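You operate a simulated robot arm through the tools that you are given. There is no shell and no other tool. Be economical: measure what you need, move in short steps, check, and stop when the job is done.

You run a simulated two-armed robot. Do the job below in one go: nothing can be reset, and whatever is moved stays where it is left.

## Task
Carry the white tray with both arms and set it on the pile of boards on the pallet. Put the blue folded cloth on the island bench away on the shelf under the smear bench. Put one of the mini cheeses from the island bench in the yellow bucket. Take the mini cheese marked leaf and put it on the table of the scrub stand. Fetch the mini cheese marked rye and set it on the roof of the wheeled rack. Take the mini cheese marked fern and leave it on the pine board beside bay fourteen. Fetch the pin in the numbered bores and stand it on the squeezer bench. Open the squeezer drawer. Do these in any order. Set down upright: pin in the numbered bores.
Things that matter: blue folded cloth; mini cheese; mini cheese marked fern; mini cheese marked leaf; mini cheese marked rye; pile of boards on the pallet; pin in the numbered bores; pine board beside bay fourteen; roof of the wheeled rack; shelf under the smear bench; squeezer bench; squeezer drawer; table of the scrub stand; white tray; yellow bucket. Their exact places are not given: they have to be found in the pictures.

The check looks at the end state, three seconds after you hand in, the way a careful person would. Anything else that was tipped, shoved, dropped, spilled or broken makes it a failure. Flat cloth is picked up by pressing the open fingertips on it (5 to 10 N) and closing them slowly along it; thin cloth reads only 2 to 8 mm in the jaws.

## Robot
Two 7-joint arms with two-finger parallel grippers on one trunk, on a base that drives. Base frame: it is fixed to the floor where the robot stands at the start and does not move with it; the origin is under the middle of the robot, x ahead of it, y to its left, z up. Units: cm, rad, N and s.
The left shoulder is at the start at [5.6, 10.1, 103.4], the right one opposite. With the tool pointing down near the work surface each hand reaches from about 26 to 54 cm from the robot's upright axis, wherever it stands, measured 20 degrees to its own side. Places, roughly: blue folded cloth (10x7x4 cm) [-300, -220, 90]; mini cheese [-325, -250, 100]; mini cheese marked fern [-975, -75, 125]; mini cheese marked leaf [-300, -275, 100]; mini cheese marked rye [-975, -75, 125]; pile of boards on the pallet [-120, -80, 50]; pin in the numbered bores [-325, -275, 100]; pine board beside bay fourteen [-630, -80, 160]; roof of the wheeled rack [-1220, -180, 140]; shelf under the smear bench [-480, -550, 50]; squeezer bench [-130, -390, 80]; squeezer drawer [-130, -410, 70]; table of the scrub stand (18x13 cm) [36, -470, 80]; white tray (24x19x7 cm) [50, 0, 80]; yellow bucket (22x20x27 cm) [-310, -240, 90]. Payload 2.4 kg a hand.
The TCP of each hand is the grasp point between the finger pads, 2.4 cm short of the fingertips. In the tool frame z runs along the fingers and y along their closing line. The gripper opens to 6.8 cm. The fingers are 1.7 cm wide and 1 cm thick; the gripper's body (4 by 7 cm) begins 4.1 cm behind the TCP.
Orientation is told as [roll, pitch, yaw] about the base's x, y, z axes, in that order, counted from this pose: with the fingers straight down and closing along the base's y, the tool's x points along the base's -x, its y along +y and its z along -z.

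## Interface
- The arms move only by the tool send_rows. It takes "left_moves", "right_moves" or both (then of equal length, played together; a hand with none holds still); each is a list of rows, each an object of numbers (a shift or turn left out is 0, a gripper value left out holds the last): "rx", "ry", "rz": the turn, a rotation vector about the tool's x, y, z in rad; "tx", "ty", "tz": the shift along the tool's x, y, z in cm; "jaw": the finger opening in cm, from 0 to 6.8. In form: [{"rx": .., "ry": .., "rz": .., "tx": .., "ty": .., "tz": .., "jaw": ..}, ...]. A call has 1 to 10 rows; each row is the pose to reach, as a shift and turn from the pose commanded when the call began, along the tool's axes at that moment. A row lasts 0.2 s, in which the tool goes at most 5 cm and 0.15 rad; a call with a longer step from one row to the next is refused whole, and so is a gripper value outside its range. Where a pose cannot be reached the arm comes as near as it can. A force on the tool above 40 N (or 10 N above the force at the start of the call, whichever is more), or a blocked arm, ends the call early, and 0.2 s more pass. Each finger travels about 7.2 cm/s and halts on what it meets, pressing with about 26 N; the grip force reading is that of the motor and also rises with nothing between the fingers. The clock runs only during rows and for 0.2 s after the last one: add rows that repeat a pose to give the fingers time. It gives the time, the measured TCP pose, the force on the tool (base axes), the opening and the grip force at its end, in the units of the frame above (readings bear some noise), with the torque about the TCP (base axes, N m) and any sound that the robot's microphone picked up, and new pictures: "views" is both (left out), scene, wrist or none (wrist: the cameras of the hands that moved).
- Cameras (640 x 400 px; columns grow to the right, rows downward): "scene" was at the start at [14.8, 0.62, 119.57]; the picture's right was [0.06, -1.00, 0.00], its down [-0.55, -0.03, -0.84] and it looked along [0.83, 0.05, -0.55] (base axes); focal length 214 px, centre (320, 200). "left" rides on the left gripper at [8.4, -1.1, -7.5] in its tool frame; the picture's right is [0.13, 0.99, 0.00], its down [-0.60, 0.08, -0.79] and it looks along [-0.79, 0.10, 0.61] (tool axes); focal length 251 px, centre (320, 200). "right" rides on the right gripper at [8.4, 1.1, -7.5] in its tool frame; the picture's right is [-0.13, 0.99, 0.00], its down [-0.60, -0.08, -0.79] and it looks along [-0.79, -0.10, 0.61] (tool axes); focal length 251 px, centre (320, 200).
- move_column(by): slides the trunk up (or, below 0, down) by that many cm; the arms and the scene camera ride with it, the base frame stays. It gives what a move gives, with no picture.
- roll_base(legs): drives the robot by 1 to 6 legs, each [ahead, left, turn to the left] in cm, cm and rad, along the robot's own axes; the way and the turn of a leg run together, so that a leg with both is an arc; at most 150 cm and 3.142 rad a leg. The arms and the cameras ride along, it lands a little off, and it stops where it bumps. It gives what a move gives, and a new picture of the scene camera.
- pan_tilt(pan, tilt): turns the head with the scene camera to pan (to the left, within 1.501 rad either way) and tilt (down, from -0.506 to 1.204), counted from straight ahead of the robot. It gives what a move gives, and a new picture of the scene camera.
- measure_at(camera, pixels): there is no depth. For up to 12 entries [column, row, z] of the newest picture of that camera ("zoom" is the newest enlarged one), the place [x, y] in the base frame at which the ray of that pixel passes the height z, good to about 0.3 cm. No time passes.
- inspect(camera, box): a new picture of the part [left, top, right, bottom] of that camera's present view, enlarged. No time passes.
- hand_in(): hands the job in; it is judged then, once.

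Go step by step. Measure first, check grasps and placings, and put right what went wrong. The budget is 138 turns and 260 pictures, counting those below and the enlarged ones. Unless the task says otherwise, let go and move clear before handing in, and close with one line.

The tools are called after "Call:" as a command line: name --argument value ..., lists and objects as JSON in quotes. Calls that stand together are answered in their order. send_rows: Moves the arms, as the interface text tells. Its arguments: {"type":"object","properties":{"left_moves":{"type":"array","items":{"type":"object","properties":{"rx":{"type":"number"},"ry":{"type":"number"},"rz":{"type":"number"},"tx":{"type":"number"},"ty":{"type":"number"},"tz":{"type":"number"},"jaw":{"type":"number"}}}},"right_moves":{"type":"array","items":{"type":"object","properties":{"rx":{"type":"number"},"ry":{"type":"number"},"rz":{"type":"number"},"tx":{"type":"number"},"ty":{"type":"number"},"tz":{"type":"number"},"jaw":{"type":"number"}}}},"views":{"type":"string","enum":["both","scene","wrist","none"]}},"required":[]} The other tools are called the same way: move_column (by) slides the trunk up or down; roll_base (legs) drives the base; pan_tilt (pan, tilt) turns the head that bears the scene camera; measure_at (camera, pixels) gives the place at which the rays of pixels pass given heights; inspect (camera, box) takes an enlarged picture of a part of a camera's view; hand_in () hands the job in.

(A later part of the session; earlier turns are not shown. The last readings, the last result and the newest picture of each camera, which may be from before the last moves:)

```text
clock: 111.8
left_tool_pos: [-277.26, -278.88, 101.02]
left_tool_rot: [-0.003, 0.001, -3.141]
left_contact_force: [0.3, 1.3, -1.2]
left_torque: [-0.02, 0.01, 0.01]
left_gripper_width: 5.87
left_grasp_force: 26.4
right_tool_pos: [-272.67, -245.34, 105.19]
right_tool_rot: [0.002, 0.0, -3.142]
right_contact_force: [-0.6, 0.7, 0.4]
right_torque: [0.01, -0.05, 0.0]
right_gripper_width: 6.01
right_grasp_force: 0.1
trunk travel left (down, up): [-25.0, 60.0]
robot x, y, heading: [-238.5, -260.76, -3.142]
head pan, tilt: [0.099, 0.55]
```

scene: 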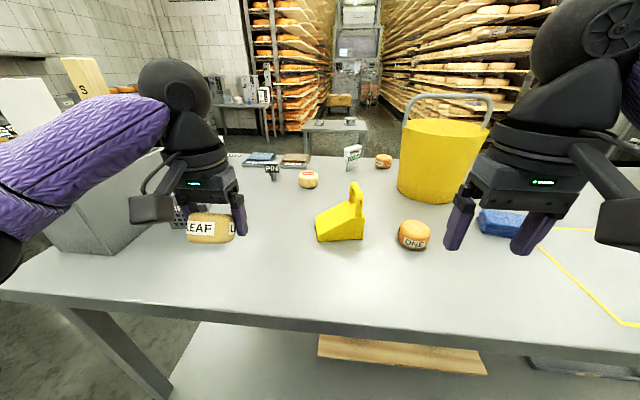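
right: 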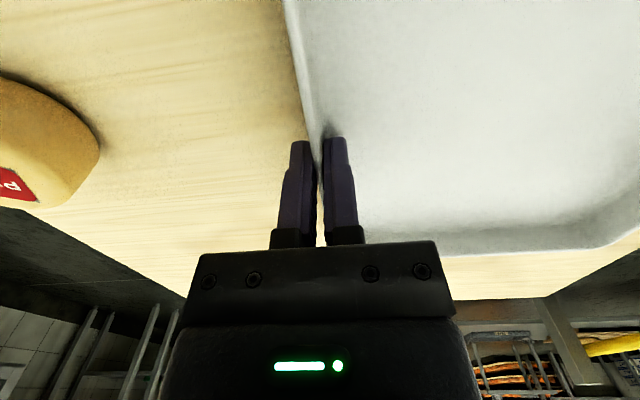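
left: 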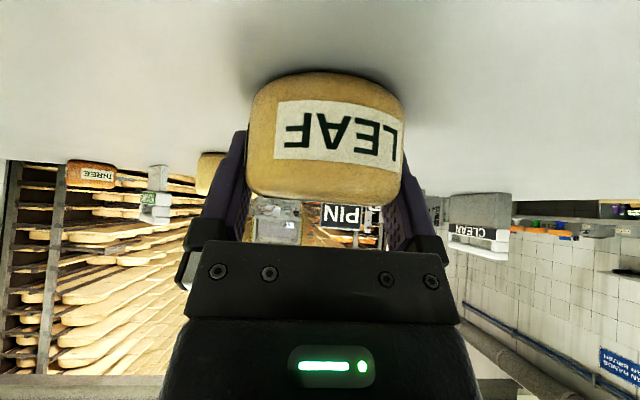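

LEAF is in the left hand. The pin, bucket and cheeses TWO/THREE are better reached from the bench's far side; I'll back off and look at the way around the south end.

Call:
roll_base --legs '[[-32, 0, 0]]'

Call:
pan_tilt --pan 0.95 --tilt 0.45

Call:
measure_at --camera "scene" --pixels '[[340, 300, 0], [200, 180, 0], [100, 300, 0], [130, 255, 0], [250, 180, 0], [265, 210, 0], [300, 200, 0]]'

```text
clock: 113.9
left_tool_pos: [-246.1, -279.05, 100.99]
left_tool_rot: [-0.004, -0.003, -3.14]
left_contact_force: [-0.5, 0.2, -0.7]
left_torque: [-0.01, 0.01, -0.01]
left_gripper_width: 5.89
left_grasp_force: 26.0
right_tool_pos: [-241.64, -245.36, 105.09]
right_tool_rot: [0.002, -0.001, -3.141]
right_contact_force: [-0.7, -0.9, 0.8]
right_torque: [-0.01, -0.01, -0.02]
right_gripper_width: 5.98
right_grasp_force: 0.1
trunk travel left (down, up): [-25.0, 60.0]
robot x, y, heading: [-207.72, -260.37, -3.137]
head pan, tilt: [0.099, 0.55]
```

scene: 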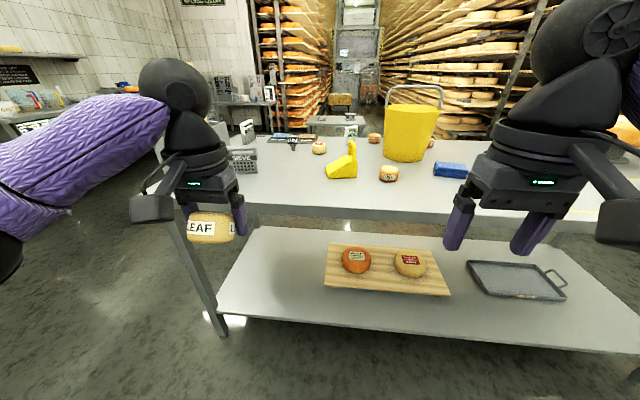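

```text
clock: 115.0
left_tool_pos: [-246.06, -278.98, 101.0]
left_tool_rot: [-0.004, -0.001, -3.14]
left_contact_force: [0.7, 0.1, -1.4]
left_torque: [0.03, -0.06, 0.01]
left_gripper_width: 5.92
left_grasp_force: 26.4
right_tool_pos: [-241.68, -245.39, 105.18]
right_tool_rot: [0.003, 0.0, -3.142]
right_contact_force: [0.2, 0.2, 0.2]
right_torque: [0.02, 0.02, -0.01]
right_gripper_width: 5.99
right_grasp_force: 0.0
trunk travel left (down, up): [-25.0, 60.0]
robot x, y, heading: [-207.92, -260.92, -3.134]
head pan, tilt: [0.949, 0.45]
```

scene: 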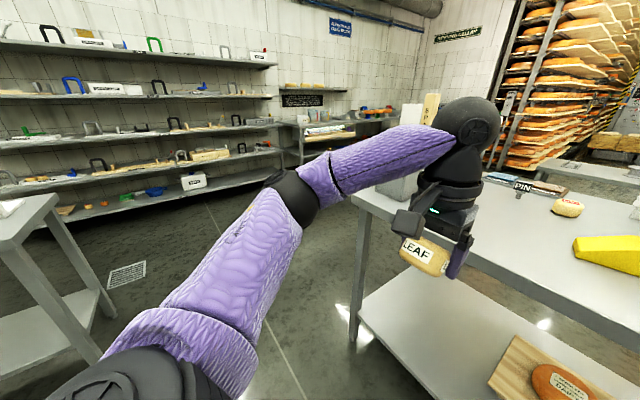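

```text
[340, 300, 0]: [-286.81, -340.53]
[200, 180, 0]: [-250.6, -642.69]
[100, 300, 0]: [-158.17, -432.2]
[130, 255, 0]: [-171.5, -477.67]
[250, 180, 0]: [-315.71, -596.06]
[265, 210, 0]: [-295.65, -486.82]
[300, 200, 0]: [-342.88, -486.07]
```

Call:
roll_base --legs '[[0, 118, 0], [150, 0, 0]]'

Call:
pan_tilt --pan -0.9 --tilt 0.45

```text
clock: 128.0
left_tool_pos: [-395.15, -399.76, 101.07]
left_tool_rot: [-0.002, -0.001, -3.118]
left_contact_force: [-0.4, -0.2, -0.3]
left_torque: [0.0, 0.01, 0.01]
left_gripper_width: 5.89
left_grasp_force: 25.6
right_tool_pos: [-391.38, -365.96, 105.08]
right_tool_rot: [0.002, -0.002, -3.118]
right_contact_force: [-0.2, -0.4, 0.8]
right_torque: [0.0, -0.05, 0.02]
right_gripper_width: 6.02
right_grasp_force: 0.1
trunk travel left (down, up): [-25.0, 60.0]
robot x, y, heading: [-357.31, -380.87, -3.117]
head pan, tilt: [0.949, 0.45]
```

scene: 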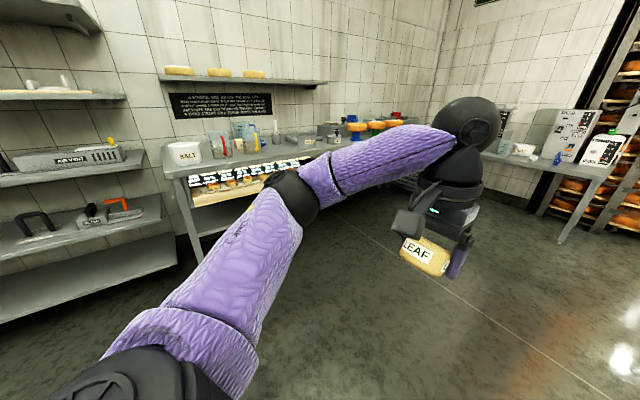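

```text
clock: 129.9
left_tool_pos: [-395.12, -399.67, 101.01]
left_tool_rot: [-0.005, -0.001, -3.118]
left_contact_force: [-0.2, -0.6, -0.6]
left_torque: [0.03, 0.01, 0.01]
left_gripper_width: 5.89
left_grasp_force: 26.0
right_tool_pos: [-391.44, -366.01, 105.1]
right_tool_rot: [0.002, -0.001, -3.116]
right_contact_force: [-0.6, -0.2, 1.9]
right_torque: [0.01, 0.02, -0.03]
right_gripper_width: 6.03
right_grasp_force: 0.0
trunk travel left (down, up): [-25.0, 60.0]
robot x, y, heading: [-357.19, -380.33, -3.117]
head pan, tilt: [-0.901, 0.45]
```

scene: 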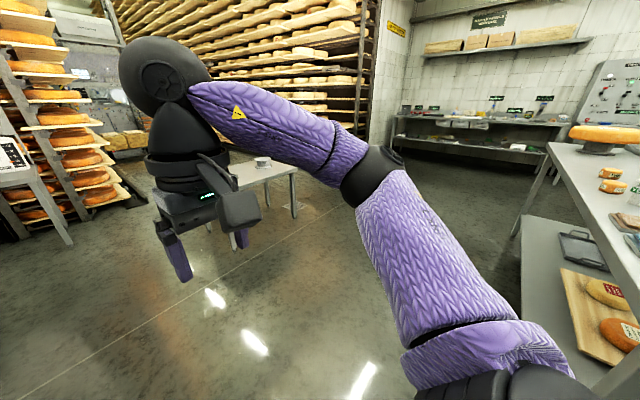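

Call:
measure_at --camera "scene" --pixels '[[295, 217, 0], [210, 232, 0], [264, 190, 0], [516, 235, 0], [548, 148, 88], [640, 300, 88], [612, 187, 88], [630, 225, 88]]'

Call:
inspect --camera "scene" --box '[540, 110, 640, 310]'

```text
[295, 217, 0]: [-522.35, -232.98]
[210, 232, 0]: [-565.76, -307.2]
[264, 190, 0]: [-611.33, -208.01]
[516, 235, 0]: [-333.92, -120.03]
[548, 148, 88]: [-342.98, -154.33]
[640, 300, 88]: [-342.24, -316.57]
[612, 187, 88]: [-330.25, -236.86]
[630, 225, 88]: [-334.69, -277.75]
```

```text
2.00 times, centred on (590, 210) of scene
```

zoom: 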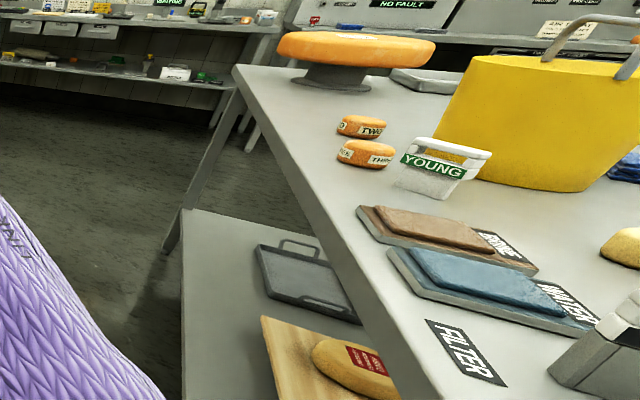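

The floor behind the island is open (spool table is past x≈−520). I'll go round, face +x, and stop near the bucket's far side.

Call:
roll_base --legs '[[45, 0, 0], [0, 0, 3.117], [0, 150, 0]]'

Call:
pan_tilt --pan -0.1 --tilt 0.5

```text
clock: 147.0
left_tool_pos: [-358.36, -212.59, 101.14]
left_tool_rot: [-0.005, -0.003, -0.044]
left_contact_force: [-0.3, -0.3, -1.2]
left_torque: [0.0, 0.01, 0.0]
left_gripper_width: 5.87
left_grasp_force: 25.9
right_tool_pos: [-364.31, -245.98, 105.0]
right_tool_rot: [0.002, 0.0, -0.044]
right_contact_force: [-0.2, -0.1, 0.4]
right_torque: [0.01, 0.04, 0.02]
right_gripper_width: 5.98
right_grasp_force: 0.0
trunk travel left (down, up): [-25.0, 60.0]
robot x, y, heading: [-397.45, -228.96, -0.04]
head pan, tilt: [-0.901, 0.45]
```

scene: 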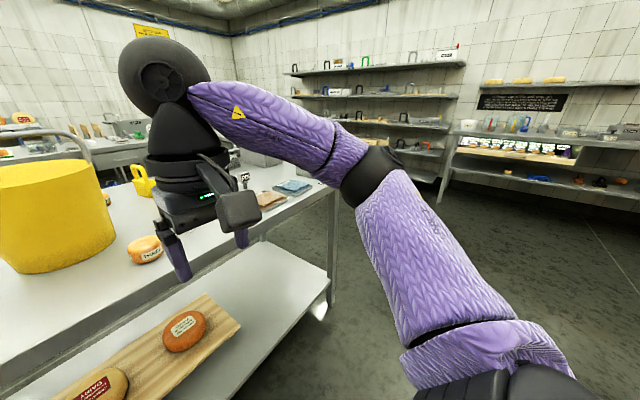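

```text
clock: 148.1
left_tool_pos: [-358.39, -212.71, 101.03]
left_tool_rot: [-0.005, -0.002, -0.045]
left_contact_force: [-0.4, 0.0, -2.1]
left_torque: [-0.03, -0.02, 0.06]
left_gripper_width: 5.87
left_grasp_force: 26.2
right_tool_pos: [-364.31, -246.07, 105.1]
right_tool_rot: [0.002, 0.001, -0.044]
right_contact_force: [-0.1, -0.1, -0.9]
right_torque: [-0.02, 0.01, 0.01]
right_gripper_width: 5.99
right_grasp_force: 0.1
trunk travel left (down, up): [-25.0, 60.0]
robot x, y, heading: [-397.89, -229.1, -0.043]
head pan, tilt: [-0.099, 0.499]
```

scene: 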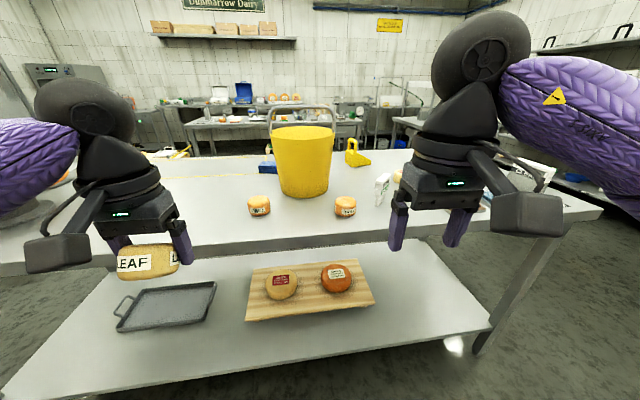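

Call:
measure_at --camera "scene" --pixels '[[345, 215, 88], [259, 215, 88], [304, 196, 88], [281, 190, 88], [328, 190, 88], [273, 130, 115], [335, 130, 115], [304, 136, 115], [0, 276, 88], [390, 242, 88]]'

Call:
roll_base --legs '[[26, -3, 0.043]]'

Call:
measure_at --camera "scene" --pixels '[[310, 210, 88]]'

```text
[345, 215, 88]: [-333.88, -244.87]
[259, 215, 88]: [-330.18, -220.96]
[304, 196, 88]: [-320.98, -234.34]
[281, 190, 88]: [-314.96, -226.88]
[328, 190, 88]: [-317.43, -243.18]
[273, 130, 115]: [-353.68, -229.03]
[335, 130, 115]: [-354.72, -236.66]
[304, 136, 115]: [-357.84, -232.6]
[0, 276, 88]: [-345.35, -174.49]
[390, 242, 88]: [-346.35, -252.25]
```

```text
clock: 150.0
left_tool_pos: [-333.44, -214.32, 101.02]
left_tool_rot: [-0.002, -0.003, 0.002]
left_contact_force: [-0.2, -0.2, -1.3]
left_torque: [-0.02, -0.03, 0.0]
left_gripper_width: 5.9
left_grasp_force: 26.4
right_tool_pos: [-337.8, -247.87, 105.12]
right_tool_rot: [0.001, 0.0, 0.003]
right_contact_force: [1.0, -0.2, -0.5]
right_torque: [0.03, 0.04, 0.0]
right_gripper_width: 6.01
right_grasp_force: 0.1
trunk travel left (down, up): [-25.0, 60.0]
robot x, y, heading: [-371.98, -232.49, 0.003]
head pan, tilt: [-0.099, 0.499]
```

scene: 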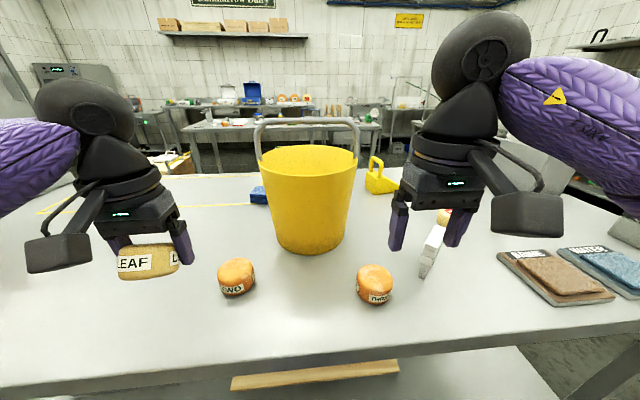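

```text
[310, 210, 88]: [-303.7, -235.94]
```

Call:
measure_at --camera "scene" --pixels '[[375, 303, 88], [357, 284, 90], [393, 284, 90], [309, 254, 88], [274, 243, 88], [346, 240, 88], [310, 176, 112], [310, 176, 108], [258, 160, 110], [358, 160, 110], [258, 120, 122], [430, 278, 88]]'

Call:
inspect --camera "scene" --box '[230, 100, 470, 320]'

```text
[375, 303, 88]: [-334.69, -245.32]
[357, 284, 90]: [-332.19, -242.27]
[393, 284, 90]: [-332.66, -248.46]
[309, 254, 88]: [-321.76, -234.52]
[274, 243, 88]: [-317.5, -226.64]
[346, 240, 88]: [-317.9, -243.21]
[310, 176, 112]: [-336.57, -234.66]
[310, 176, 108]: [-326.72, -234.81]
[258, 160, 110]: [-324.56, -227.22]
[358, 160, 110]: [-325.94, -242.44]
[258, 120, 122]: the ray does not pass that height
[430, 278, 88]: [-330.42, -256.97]
```

```text
1.82 times, centred on (350, 210) of scene
```

zoom: 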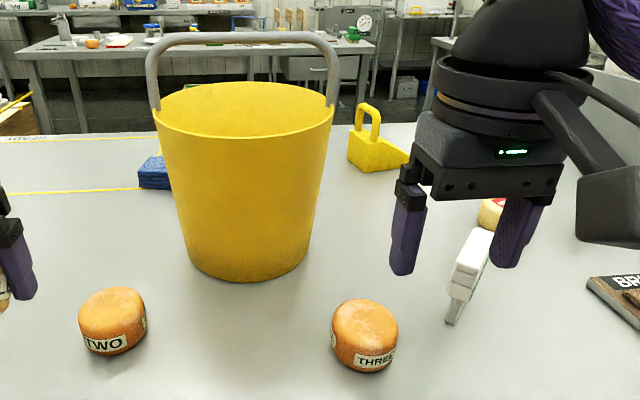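

THREE is centred near (−331.7,−245.3) and the bucket near (−313.5,−235), rim z≈106.5. Lining the right hand up over THREE.

Call:
send_rows --right_moves '[{"tx": -3, "ty": 1.3, "jaw": 6.8}, {"tx": -6.1, "ty": 2.55, "tz": 2}, {"tx": -6.1, "ty": 2.55, "tz": 6}, {"tx": -6.1, "ty": 2.55, "tz": 7}, {"tx": -6.1, "ty": 2.55, "tz": 7}]' --views "wrist"

Call:
measure_at --camera "right" --pixels '[[320, 140, 92], [320, 100, 92]]'

```text
clock: 151.2
left_tool_pos: [-333.36, -214.33, 101.0]
left_tool_rot: [-0.004, -0.002, 0.003]
left_contact_force: [0.1, -0.3, -0.4]
left_torque: [-0.01, -0.01, -0.02]
left_gripper_width: 5.88
left_grasp_force: 26.6
right_tool_pos: [-331.72, -245.39, 97.98]
right_tool_rot: [0.002, 0.001, 0.004]
right_contact_force: [-0.1, -0.2, -0.2]
right_torque: [-0.01, -0.01, 0.02]
right_gripper_width: 6.81
right_grasp_force: 0.0
trunk travel left (down, up): [-25.0, 60.0]
robot x, y, heading: [-371.71, -232.69, 0.006]
head pan, tilt: [-0.099, 0.499]
```

right: 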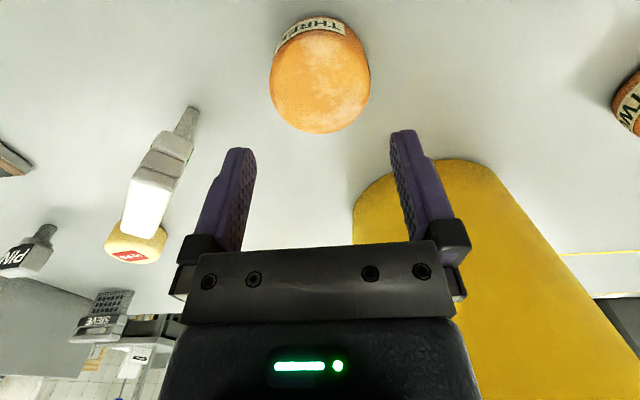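

```text
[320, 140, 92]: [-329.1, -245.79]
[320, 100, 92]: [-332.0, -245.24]
```

Call:
send_rows --right_moves '[{"tx": 0.6, "tz": 3}, {"tx": 0.6, "tz": 6}, {"tx": 0.6, "tz": 7.2}, {"tx": 0.6, "tz": 7.2, "jaw": 5.4}, {"tx": 0.6, "tz": 7.2, "jaw": 4}, {"tx": 0.6, "tz": 7.2, "jaw": 4}, {"tx": 0.6, "tz": 7.2, "jaw": 4}, {"tx": 0.6, "tz": 4}, {"tx": 0.6, "tz": 0}, {"tx": 0.6, "tz": -4}]' --views "wrist"

```text
clock: 153.4
left_tool_pos: [-333.36, -214.32, 100.92]
left_tool_rot: [-0.004, -0.001, 0.002]
left_contact_force: [-0.5, -0.8, -0.4]
left_torque: [0.01, 0.02, -0.01]
left_gripper_width: 5.9
left_grasp_force: 26.3
right_tool_pos: [-332.07, -245.38, 101.87]
right_tool_rot: [0.002, 0.0, 0.002]
right_contact_force: [-0.3, 0.0, 0.3]
right_torque: [-0.03, -0.01, 0.0]
right_gripper_width: 5.93
right_grasp_force: 26.1
trunk travel left (down, up): [-25.0, 60.0]
robot x, y, heading: [-371.95, -232.76, -0.001]
head pan, tilt: [-0.099, 0.499]
```

right: 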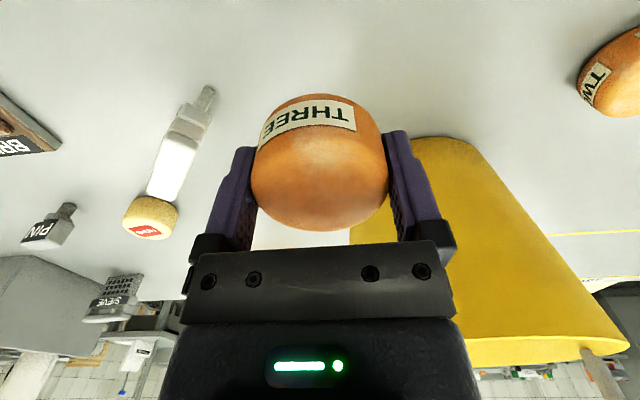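

THREE is held (5.93 cm). Raising the trunk 15 cm and moving it over the front half of the bucket, ahead of the handle.

Call:
move_column --by 15

Call:
send_rows --right_moves '[{"tx": -2, "ty": 2.5, "ry": -0.1}, {"tx": -4.5, "ty": 5, "ry": -0.2}, {"tx": -7.5, "ty": 7.5, "ry": -0.3}, {"tx": -10.5, "ty": 9.5, "ry": -0.3}, {"tx": -12.3, "ty": 10.4, "ry": -0.3}, {"tx": -12.3, "ty": 10.4, "ry": -0.3}]'

```text
clock: 155.1
left_tool_pos: [-333.36, -214.34, 116.03]
left_tool_rot: [-0.004, 0.001, 0.005]
left_contact_force: [0.0, 0.4, -1.4]
left_torque: [0.0, 0.0, -0.01]
left_gripper_width: 5.88
left_grasp_force: 26.0
right_tool_pos: [-332.32, -245.38, 117.07]
right_tool_rot: [0.001, 0.001, 0.003]
right_contact_force: [0.0, 0.7, -0.9]
right_torque: [0.05, -0.03, 0.03]
right_gripper_width: 5.95
right_grasp_force: 25.9
trunk travel left (down, up): [-40.0, 45.0]
robot x, y, heading: [-372.01, -232.91, 0.01]
head pan, tilt: [-0.099, 0.499]
```

```text
clock: 156.5
left_tool_pos: [-333.33, -214.3, 115.91]
left_tool_rot: [-0.004, -0.002, 0.002]
left_contact_force: [-0.4, 0.4, -1.9]
left_torque: [0.0, -0.02, 0.01]
left_gripper_width: 5.9
left_grasp_force: 25.8
right_tool_pos: [-321.37, -235.45, 116.88]
right_tool_rot: [0.0, -0.302, 0.006]
right_contact_force: [0.1, 0.2, -0.6]
right_torque: [-0.03, 0.01, 0.02]
right_gripper_width: 5.92
right_grasp_force: 25.8
right hand out of reach, approached as far as the arm can: row 5, 6
trunk travel left (down, up): [-40.0, 45.0]
robot x, y, heading: [-372.06, -233.12, 0.008]
head pan, tilt: [-0.099, 0.499]
```

scene: 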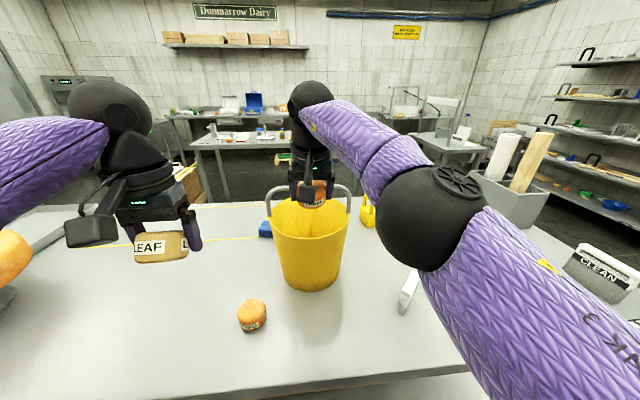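
right: 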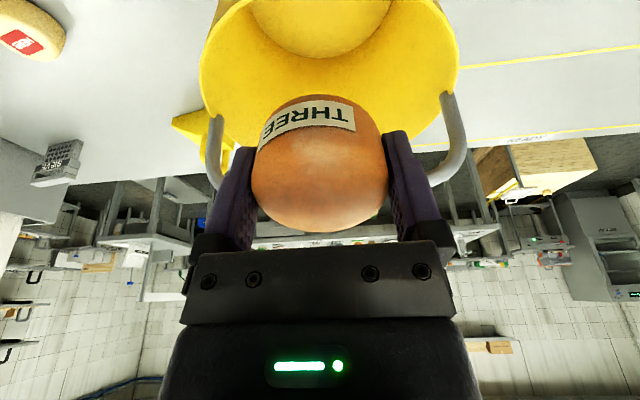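

Call:
send_rows --right_moves '[{"tx": 0.5, "tz": 3}, {"tx": 1, "tz": 6}, {"tx": 1.6, "tz": 9}, {"tx": 2.1, "tz": 11.9}, {"tx": 2.1, "tz": 11.9}]'

```text
clock: 157.7
left_tool_pos: [-333.42, -214.25, 116.01]
left_tool_rot: [-0.002, -0.002, 0.003]
left_contact_force: [-0.5, -0.2, -0.5]
left_torque: [0.02, -0.03, -0.03]
left_gripper_width: 5.89
left_grasp_force: 25.8
right_tool_pos: [-319.78, -235.35, 104.65]
right_tool_rot: [0.002, -0.3, 0.002]
right_contact_force: [-0.6, 0.1, -1.2]
right_torque: [0.01, 0.03, 0.02]
right_gripper_width: 5.91
right_grasp_force: 25.9
trunk travel left (down, up): [-40.0, 45.0]
robot x, y, heading: [-371.45, -232.73, 0.006]
head pan, tilt: [-0.099, 0.499]
```

scene: 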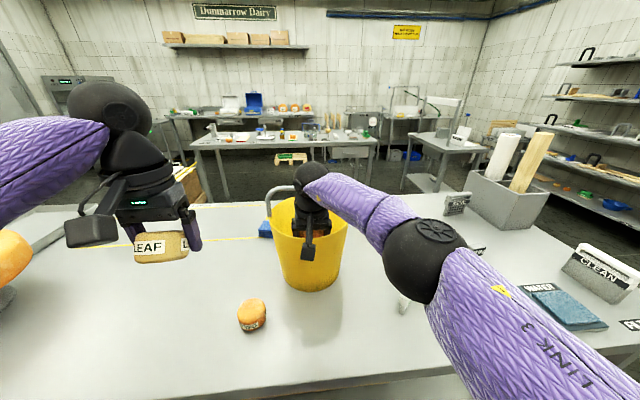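
right: 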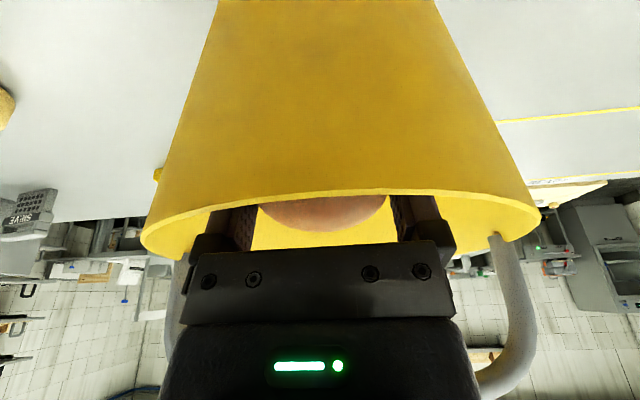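

Fingers and cheese are inside the rim. Lowering 2.5 cm more, releasing, and coming out.

Call:
send_rows --right_moves '[{"tx": 0.4, "tz": 1.3}, {"tx": 0.8, "tz": 2.4}, {"tx": 0.8, "tz": 2.4, "jaw": 6.5}, {"tx": 0.8, "tz": 2.4, "jaw": 6.5}, {"tx": 0.8, "tz": 2.4, "jaw": 6.5}, {"tx": -0.5, "tz": -2}, {"tx": -1.5, "tz": -6}, {"tx": -2, "tz": -9.5}, {"tx": -1.5, "tz": -13}]' --views "both"

```text
clock: 159.7
left_tool_pos: [-333.45, -214.29, 116.04]
left_tool_rot: [-0.004, -0.001, 0.002]
left_contact_force: [-0.2, 0.2, -0.2]
left_torque: [-0.01, -0.03, -0.02]
left_gripper_width: 5.88
left_grasp_force: 25.9
right_tool_pos: [-322.27, -235.46, 117.67]
right_tool_rot: [0.001, -0.3, 0.005]
right_contact_force: [0.0, 0.3, -0.3]
right_torque: [-0.02, -0.02, -0.03]
right_gripper_width: 6.5
right_grasp_force: 0.1
trunk travel left (down, up): [-40.0, 45.0]
robot x, y, heading: [-372.02, -232.92, 0.004]
head pan, tilt: [-0.099, 0.499]
```

scene: 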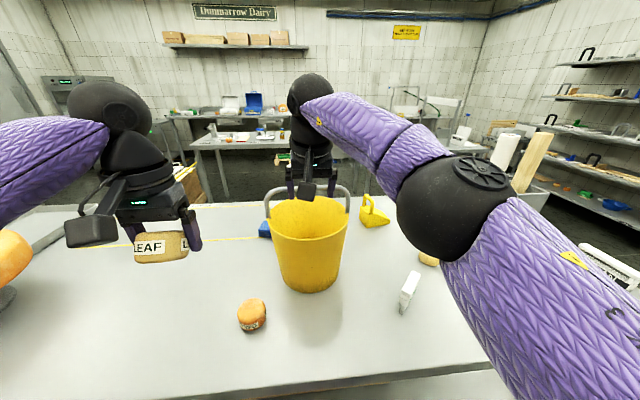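
right: 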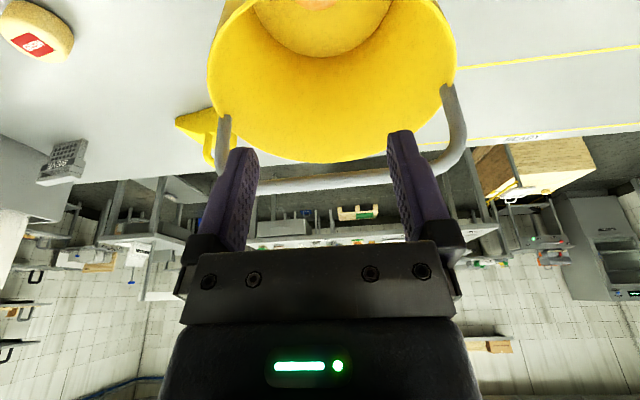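

THREE is in the bucket. Retracting the right hand and sliding 33 cm to face the PIN.

Call:
send_rows --right_moves '[{"tx": 4.5, "tz": -1.4, "ry": 0.1}, {"tx": 9, "tz": -2.8, "ry": 0.2}, {"tx": 13, "tz": -3.8, "ry": 0.3}, {"tx": 14.3, "tz": -4.4, "ty": -2, "ry": 0.3}]' --views "none"

Call:
roll_base --legs '[[0, -33, 0]]'

Call:
inspect --camera "scene" --box '[260, 150, 500, 300]'

```text
clock: 160.7
left_tool_pos: [-333.32, -214.5, 116.05]
left_tool_rot: [-0.003, -0.002, 0.005]
left_contact_force: [-0.6, -0.3, -1.0]
left_torque: [-0.04, -0.02, 0.01]
left_gripper_width: 5.86
left_grasp_force: 26.2
right_tool_pos: [-337.33, -237.89, 117.72]
right_tool_rot: [0.002, 0.002, 0.004]
right_contact_force: [1.0, 0.0, -0.1]
right_torque: [0.0, -0.03, 0.0]
right_gripper_width: 6.5
right_grasp_force: 0.1
trunk travel left (down, up): [-40.0, 45.0]
robot x, y, heading: [-372.06, -232.64, 0.003]
head pan, tilt: [-0.099, 0.499]
```

```text
clock: 163.0
left_tool_pos: [-333.33, -248.06, 116.03]
left_tool_rot: [-0.002, -0.002, 0.011]
left_contact_force: [-0.5, 0.6, -1.1]
left_torque: [0.03, -0.01, 0.03]
left_gripper_width: 5.88
left_grasp_force: 25.9
right_tool_pos: [-336.98, -271.66, 117.53]
right_tool_rot: [0.001, 0.0, 0.012]
right_contact_force: [-0.3, -0.8, 0.2]
right_torque: [0.01, 0.01, -0.01]
right_gripper_width: 6.51
right_grasp_force: 0.0
trunk travel left (down, up): [-40.0, 45.0]
robot x, y, heading: [-371.7, -266.87, 0.01]
head pan, tilt: [-0.099, 0.499]
```

scene: 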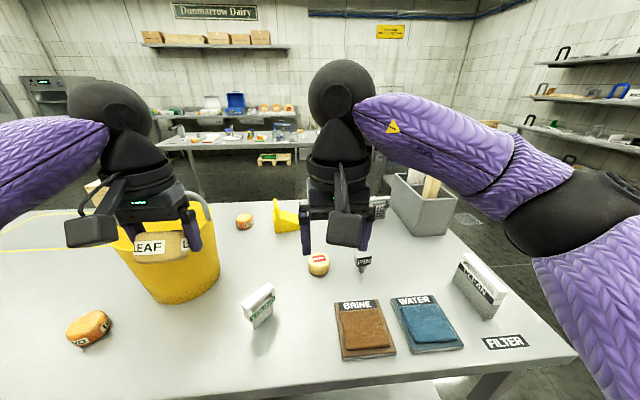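

```text
2.67 times, centred on (380, 225) of scene
```

zoom: 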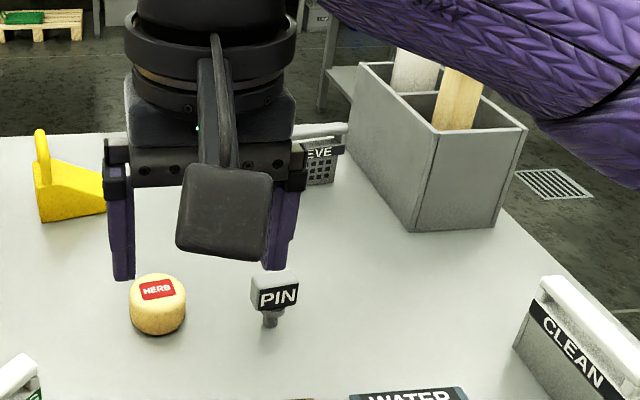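

Call:
measure_at --camera "scene" --pixels '[[360.5, 272, 88], [363, 259, 92], [363, 259, 93], [318, 275, 88], [353, 258, 93], [372, 260, 93]]'

Call:
send_rows --right_moves '[{"tx": -2, "ty": -2.5, "tz": 2}, {"tx": -5, "ty": -5, "tz": 5}, {"tx": -8, "ty": -8, "tz": 8}, {"tx": -8, "ty": -11.5, "tz": 11}, {"tx": -8, "ty": -11.5, "tz": 11}]' --views "wrist"

```text
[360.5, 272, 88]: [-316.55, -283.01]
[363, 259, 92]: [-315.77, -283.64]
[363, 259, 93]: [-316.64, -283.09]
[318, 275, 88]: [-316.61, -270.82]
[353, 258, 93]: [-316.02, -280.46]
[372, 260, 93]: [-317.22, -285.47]
```

```text
refused: row 3 steps farther than a row can; nothing moved
```

Call:
send_rows --right_moves '[{"tx": -2.5, "ty": -2.5, "tz": 1.5}, {"tx": -5, "ty": -5, "tz": 4}, {"tx": -7.5, "ty": -7.5, "tz": 7}, {"tx": -10, "ty": -10, "tz": 10}, {"tx": -12, "ty": -11.5, "tz": 12.5}, {"tx": -12, "ty": -11.5, "tz": 12.5}]' --views "wrist"

Call:
inspect --camera "right" --box '[240, 0, 420, 150]'

```text
clock: 164.4
left_tool_pos: [-333.32, -248.02, 115.94]
left_tool_rot: [-0.004, -0.002, 0.011]
left_contact_force: [-1.1, -0.7, -0.8]
left_torque: [-0.04, -0.01, -0.01]
left_gripper_width: 5.88
left_grasp_force: 25.9
right_tool_pos: [-325.15, -282.73, 105.14]
right_tool_rot: [0.001, 0.0, 0.011]
right_contact_force: [0.9, 0.7, 0.7]
right_torque: [0.01, 0.0, 0.02]
right_gripper_width: 6.53
right_grasp_force: 0.1
trunk travel left (down, up): [-40.0, 45.0]
robot x, y, heading: [-371.56, -266.52, 0.016]
head pan, tilt: [-0.099, 0.499]
```

right: 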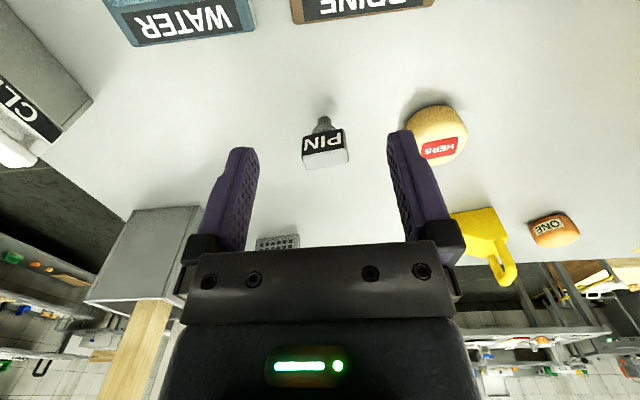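

```text
2.67 times, centred on (330, 75) of right
```

zoom: 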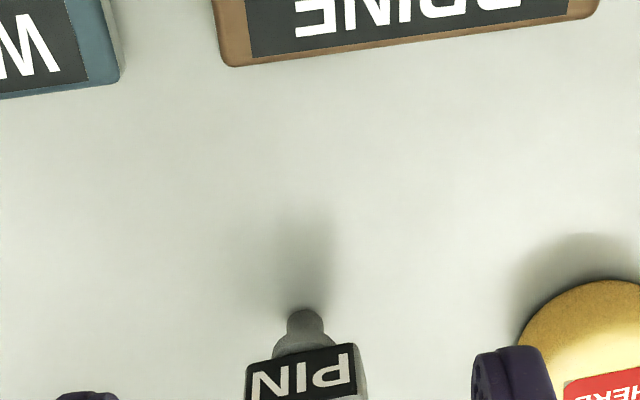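

Call:
measure_at --camera "right" --pixels '[[323.6, 118, 88], [303, 135, 93], [348, 131, 93], [326, 160, 94], [326, 160, 95], [326, 160, 93]]'

Call:
inspect --camera "right" --box '[280, 95, 370, 185]'

```text
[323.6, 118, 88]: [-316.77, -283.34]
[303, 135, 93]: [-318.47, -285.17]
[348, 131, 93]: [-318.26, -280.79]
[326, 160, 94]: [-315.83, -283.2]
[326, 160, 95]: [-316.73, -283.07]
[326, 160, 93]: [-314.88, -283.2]
```

```text
4.44 times, centred on (325, 140) of right
```

zoom: 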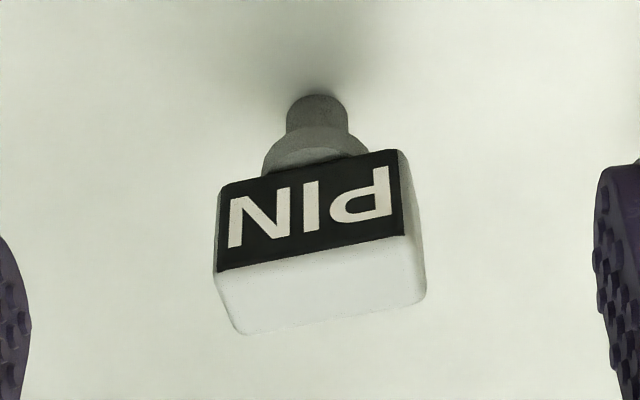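

PIN stem at (−316.8,−283.3), head ≈4 cm wide. Moving over it and checking before descending.

Call:
send_rows --right_moves '[{"tx": -3, "ty": -0.45, "tz": 1}, {"tx": -6, "ty": -0.45, "tz": 3}, {"tx": -8.5, "ty": -0.45, "tz": 5}, {"tx": -8.5, "ty": -0.45, "tz": 6}, {"tx": -8.5, "ty": -0.45, "tz": 6}]' --views "wrist"

```text
clock: 165.6
left_tool_pos: [-333.31, -248.07, 116.02]
left_tool_rot: [-0.002, -0.001, 0.01]
left_contact_force: [0.5, -0.6, -0.7]
left_torque: [-0.02, 0.01, -0.01]
left_gripper_width: 5.87
left_grasp_force: 25.7
right_tool_pos: [-321.65, -284.64, 99.53]
right_tool_rot: [0.001, -0.002, 0.012]
right_contact_force: [0.2, 0.4, -0.4]
right_torque: [0.03, -0.01, -0.01]
right_gripper_width: 6.52
right_grasp_force: 0.0
right hand out of reach, approached as far as the arm can: row 2, 3, 4, 5
trunk travel left (down, up): [-40.0, 45.0]
robot x, y, heading: [-371.61, -266.66, 0.011]
head pan, tilt: [-0.099, 0.499]
```

right: 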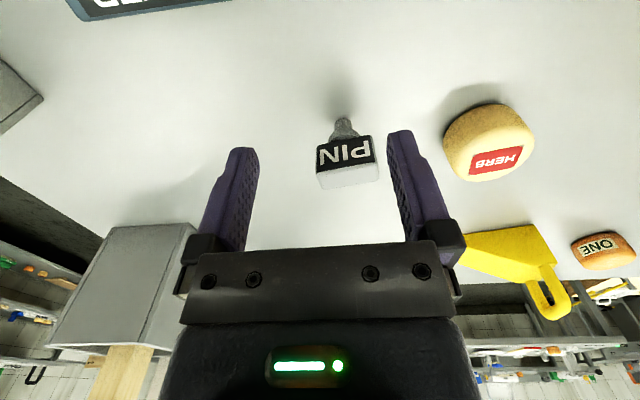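

Call:
send_rows --right_moves '[{"ry": -0.12}, {"ry": -0.24}, {"ry": -0.35}, {"ry": -0.4}, {"ry": -0.4}]' --views "wrist"

```text
clock: 166.8
left_tool_pos: [-333.27, -247.99, 115.98]
left_tool_rot: [-0.004, -0.001, 0.011]
left_contact_force: [0.1, -0.1, -1.4]
left_torque: [0.0, 0.0, 0.0]
left_gripper_width: 5.89
left_grasp_force: 25.6
right_tool_pos: [-321.76, -284.61, 99.61]
right_tool_rot: [0.002, -0.4, 0.01]
right_contact_force: [-0.5, 0.0, 0.2]
right_torque: [0.04, -0.01, 0.01]
right_gripper_width: 6.51
right_grasp_force: 0.0
trunk travel left (down, up): [-40.0, 45.0]
robot x, y, heading: [-370.97, -266.62, 0.013]
head pan, tilt: [-0.099, 0.499]
```

right: 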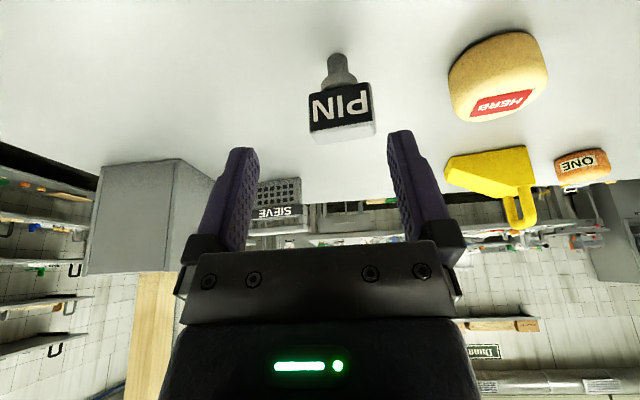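

Call:
send_rows --right_moves '[{"tx": -2.4, "tz": 1, "ty": 0.7}, {"tx": -4.7, "tz": 1.98, "ty": 1.4}, {"tx": -4.7, "tz": 1.98, "ty": 1.4}]' --views "wrist"

Call:
measure_at --camera "right" --pixels '[[320, 60, 88], [320, 100, 93]]'

```text
clock: 167.6
left_tool_pos: [-333.34, -248.1, 115.92]
left_tool_rot: [-0.004, -0.002, 0.009]
left_contact_force: [-0.1, 1.4, -1.6]
left_torque: [-0.01, -0.03, -0.02]
left_gripper_width: 5.88
left_grasp_force: 26.0
right_tool_pos: [-316.71, -283.1, 99.66]
right_tool_rot: [0.003, -0.4, 0.012]
right_contact_force: [0.6, 0.2, -0.6]
right_torque: [0.03, -0.01, -0.01]
right_gripper_width: 6.52
right_grasp_force: 0.1
trunk travel left (down, up): [-40.0, 45.0]
robot x, y, heading: [-371.52, -266.56, 0.012]
head pan, tilt: [-0.099, 0.499]
```

right: 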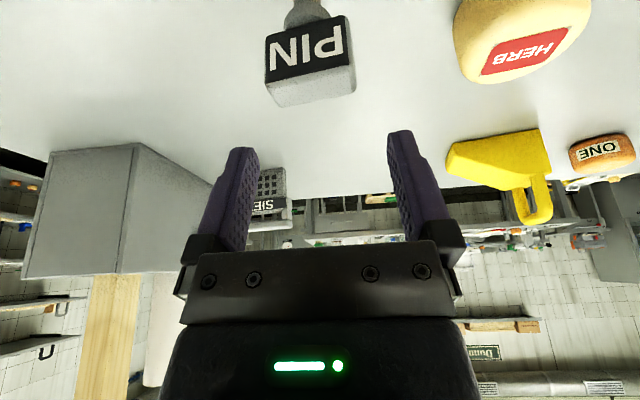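

```text
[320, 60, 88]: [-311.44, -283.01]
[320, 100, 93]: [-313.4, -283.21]
```

Call:
send_rows --right_moves '[{"tx": 0.9, "tz": 2.1}, {"tx": 1.8, "tz": 4.2}, {"tx": 2.45, "tz": 5.8}, {"tx": 2.45, "tz": 5.8}]' --views "wrist"

```text
clock: 168.6
left_tool_pos: [-333.19, -248.0, 115.9]
left_tool_rot: [-0.005, -0.001, 0.01]
left_contact_force: [0.4, 0.0, -1.2]
left_torque: [-0.03, -0.01, 0.02]
left_gripper_width: 5.87
left_grasp_force: 26.4
right_tool_pos: [-316.71, -283.04, 93.31]
right_tool_rot: [0.001, -0.401, 0.01]
right_contact_force: [-1.0, 0.3, 0.3]
right_torque: [0.01, -0.04, -0.01]
right_gripper_width: 6.51
right_grasp_force: 0.1
trunk travel left (down, up): [-40.0, 45.0]
robot x, y, heading: [-371.5, -267.09, 0.007]
head pan, tilt: [-0.099, 0.499]
```

right: 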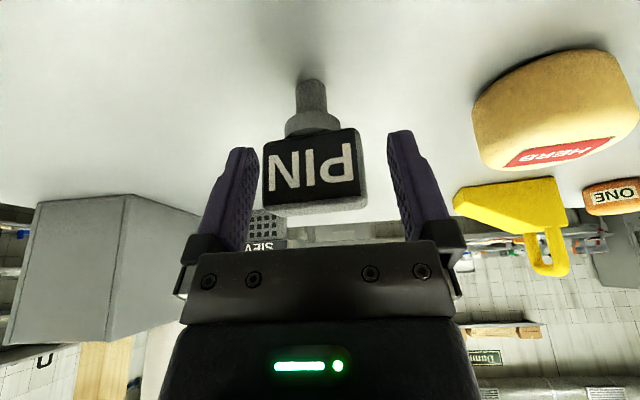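

Call:
send_rows --right_moves '[{"ty": -0.2}, {"ty": -0.2, "jaw": 5}, {"ty": -0.2, "jaw": 3.5}, {"ty": -0.2, "jaw": 2.5}, {"ty": -0.2, "jaw": 2.5}, {"ty": -0.2, "jaw": 2.5}]' --views "none"

Call:
send_rows --right_moves '[{"tx": -0.6, "tz": -1.4}, {"tx": -1.2, "tz": -2.8}, {"tx": -2.3, "tz": -5.5}, {"tx": -3.9, "tz": -9.2}, {"tx": -3.9, "tz": -9.2}]' --views "both"

```text
clock: 170.0
left_tool_pos: [-333.35, -248.03, 115.98]
left_tool_rot: [-0.004, -0.002, 0.011]
left_contact_force: [0.4, -0.4, -0.9]
left_torque: [0.01, -0.02, -0.02]
left_gripper_width: 5.87
left_grasp_force: 25.5
right_tool_pos: [-316.57, -283.28, 93.37]
right_tool_rot: [0.0, -0.399, 0.011]
right_contact_force: [-0.4, -0.6, -0.4]
right_torque: [-0.02, -0.03, 0.01]
right_gripper_width: 4.52
right_grasp_force: 26.5
trunk travel left (down, up): [-40.0, 45.0]
robot x, y, heading: [-371.55, -266.82, 0.012]
head pan, tilt: [-0.099, 0.499]
```

```text
clock: 171.2
left_tool_pos: [-333.25, -248.26, 116.0]
left_tool_rot: [-0.004, -0.001, 0.009]
left_contact_force: [0.1, 0.3, -0.9]
left_torque: [0.07, -0.02, -0.03]
left_gripper_width: 5.86
left_grasp_force: 26.4
right_tool_pos: [-316.41, -283.27, 103.33]
right_tool_rot: [0.003, -0.399, 0.013]
right_contact_force: [-0.2, -0.2, -0.9]
right_torque: [0.03, 0.01, 0.02]
right_gripper_width: 4.52
right_grasp_force: 26.3
trunk travel left (down, up): [-40.0, 45.0]
robot x, y, heading: [-371.44, -266.85, 0.011]
head pan, tilt: [-0.099, 0.499]
```

scene: 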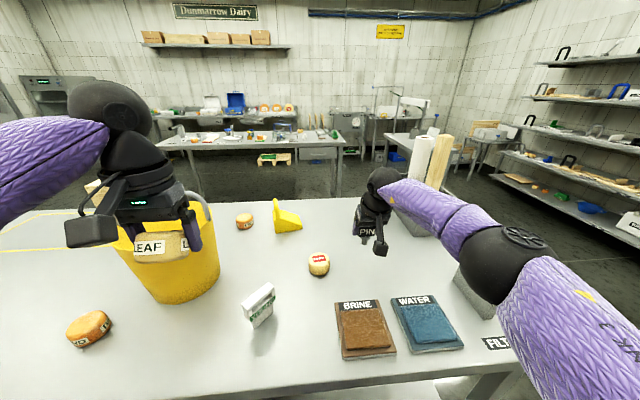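
right: 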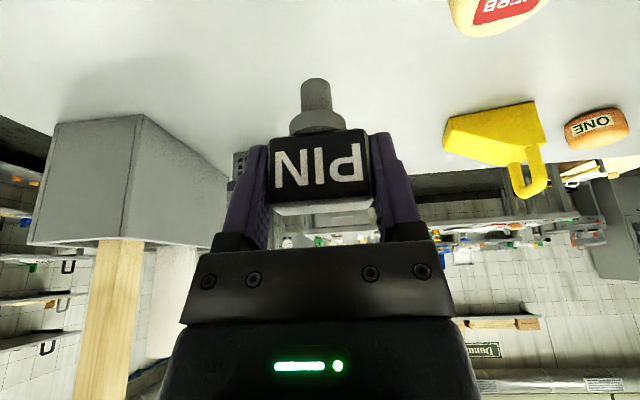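

PIN is lifted (head 4.5 cm). Pulling it back and driving around the south end toward the squeezer bench.

Call:
send_rows --right_moves '[{"tx": 1.5, "tz": -3}, {"tx": 4, "tz": -6}, {"tx": 7, "tz": -9.5}, {"tx": 9.8, "tz": -12.8}, {"tx": 9.8, "tz": -12.8}]' --views "none"

Call:
roll_base --legs '[[-35, 0, -0.012], [0, -113, 0], [150, 0, 0], [40, 0, 0]]'

Call:
pan_tilt --pan 0.0 --tilt 0.35

```text
clock: 172.4
left_tool_pos: [-333.26, -248.14, 115.93]
left_tool_rot: [-0.004, -0.002, 0.009]
left_contact_force: [0.3, 0.3, -1.5]
left_torque: [-0.02, -0.04, 0.0]
left_gripper_width: 5.88
left_grasp_force: 25.2
right_tool_pos: [-330.67, -283.7, 111.57]
right_tool_rot: [0.0, -0.4, 0.011]
right_contact_force: [0.0, 0.4, 0.4]
right_torque: [0.01, 0.01, 0.03]
right_gripper_width: 4.53
right_grasp_force: 26.3
trunk travel left (down, up): [-40.0, 45.0]
robot x, y, heading: [-371.65, -266.86, 0.01]
head pan, tilt: [-0.099, 0.499]
```

```text
clock: 189.1
left_tool_pos: [-180.7, -359.79, 115.89]
left_tool_rot: [-0.004, -0.004, 0.022]
left_contact_force: [0.1, -0.2, -1.7]
left_torque: [0.0, -0.01, 0.02]
left_gripper_width: 5.87
left_grasp_force: 26.1
right_tool_pos: [-177.67, -395.21, 111.42]
right_tool_rot: [0.0, -0.399, 0.023]
right_contact_force: [0.0, 1.1, -0.5]
right_torque: [-0.02, 0.01, -0.01]
right_gripper_width: 4.52
right_grasp_force: 26.0
trunk travel left (down, up): [-40.0, 45.0]
robot x, y, heading: [-218.57, -378.79, 0.019]
head pan, tilt: [-0.099, 0.499]
```

scene: 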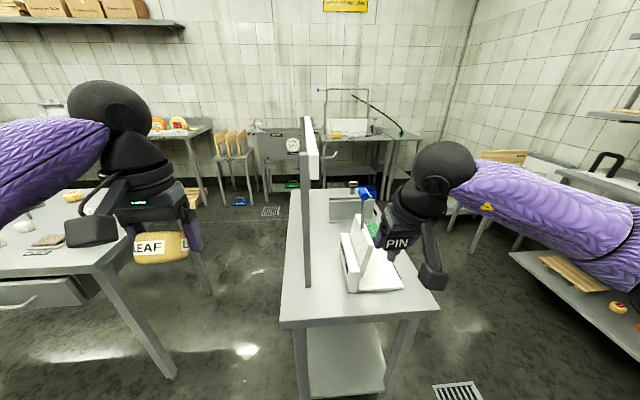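

```text
clock: 189.8
left_tool_pos: [-180.53, -359.72, 116.03]
left_tool_rot: [-0.004, -0.001, 0.022]
left_contact_force: [1.2, -0.4, -1.7]
left_torque: [-0.01, -0.02, -0.04]
left_gripper_width: 5.9
left_grasp_force: 26.3
right_tool_pos: [-177.67, -395.21, 111.42]
right_tool_rot: [0.001, -0.4, 0.021]
right_contact_force: [0.8, -0.1, -0.7]
right_torque: [-0.02, 0.0, 0.01]
right_gripper_width: 4.53
right_grasp_force: 25.9
trunk travel left (down, up): [-40.0, 45.0]
robot x, y, heading: [-218.56, -379.08, 0.017]
head pan, tilt: [0.0, 0.351]
```

scene: 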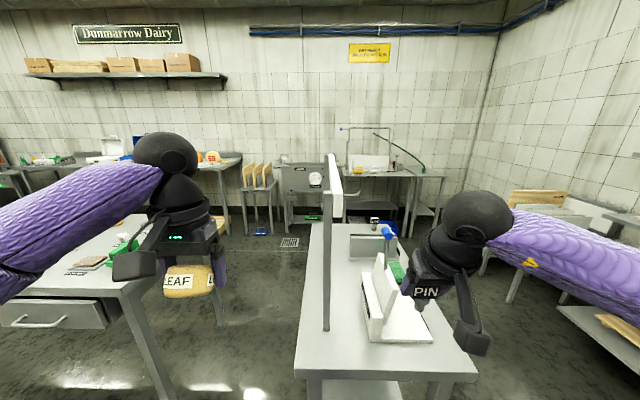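

Call:
measure_at --camera "scene" --pixels '[[296, 372, 80], [477, 376, 80], [312, 223, 80], [392, 225, 80], [115, 290, 85], [300, 205, 80]]'

Call:
inspect --camera "scene" --box '[280, 130, 500, 400]'

Call:
inspect --camera "scene" --box '[220, 110, 460, 260]'

```text
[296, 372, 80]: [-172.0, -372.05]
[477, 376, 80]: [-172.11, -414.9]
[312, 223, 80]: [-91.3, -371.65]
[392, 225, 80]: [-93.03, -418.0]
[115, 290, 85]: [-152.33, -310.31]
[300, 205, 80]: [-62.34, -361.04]
```

```text
1.48 times, centred on (390, 265) of scene
```

zoom: 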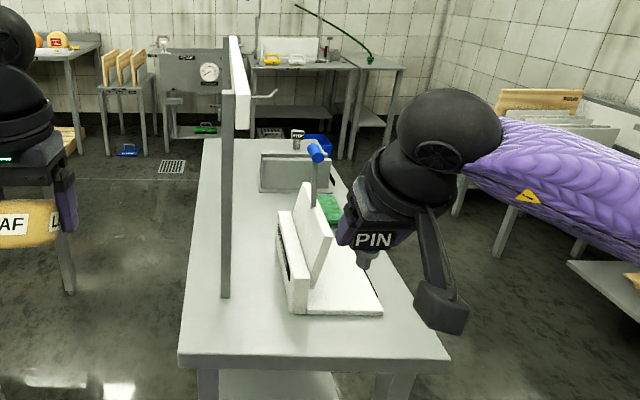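

```text
2.67 times, centred on (340, 185) of scene
```

zoom: 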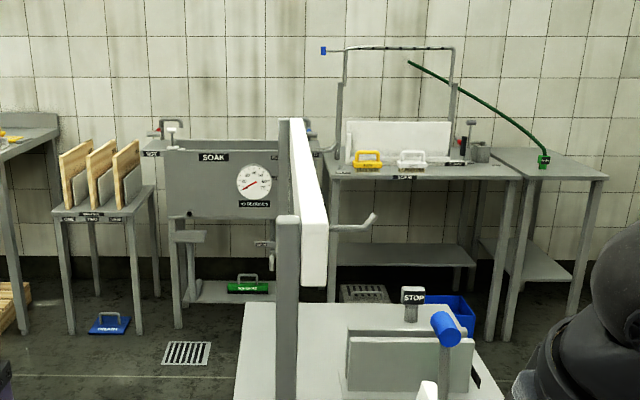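

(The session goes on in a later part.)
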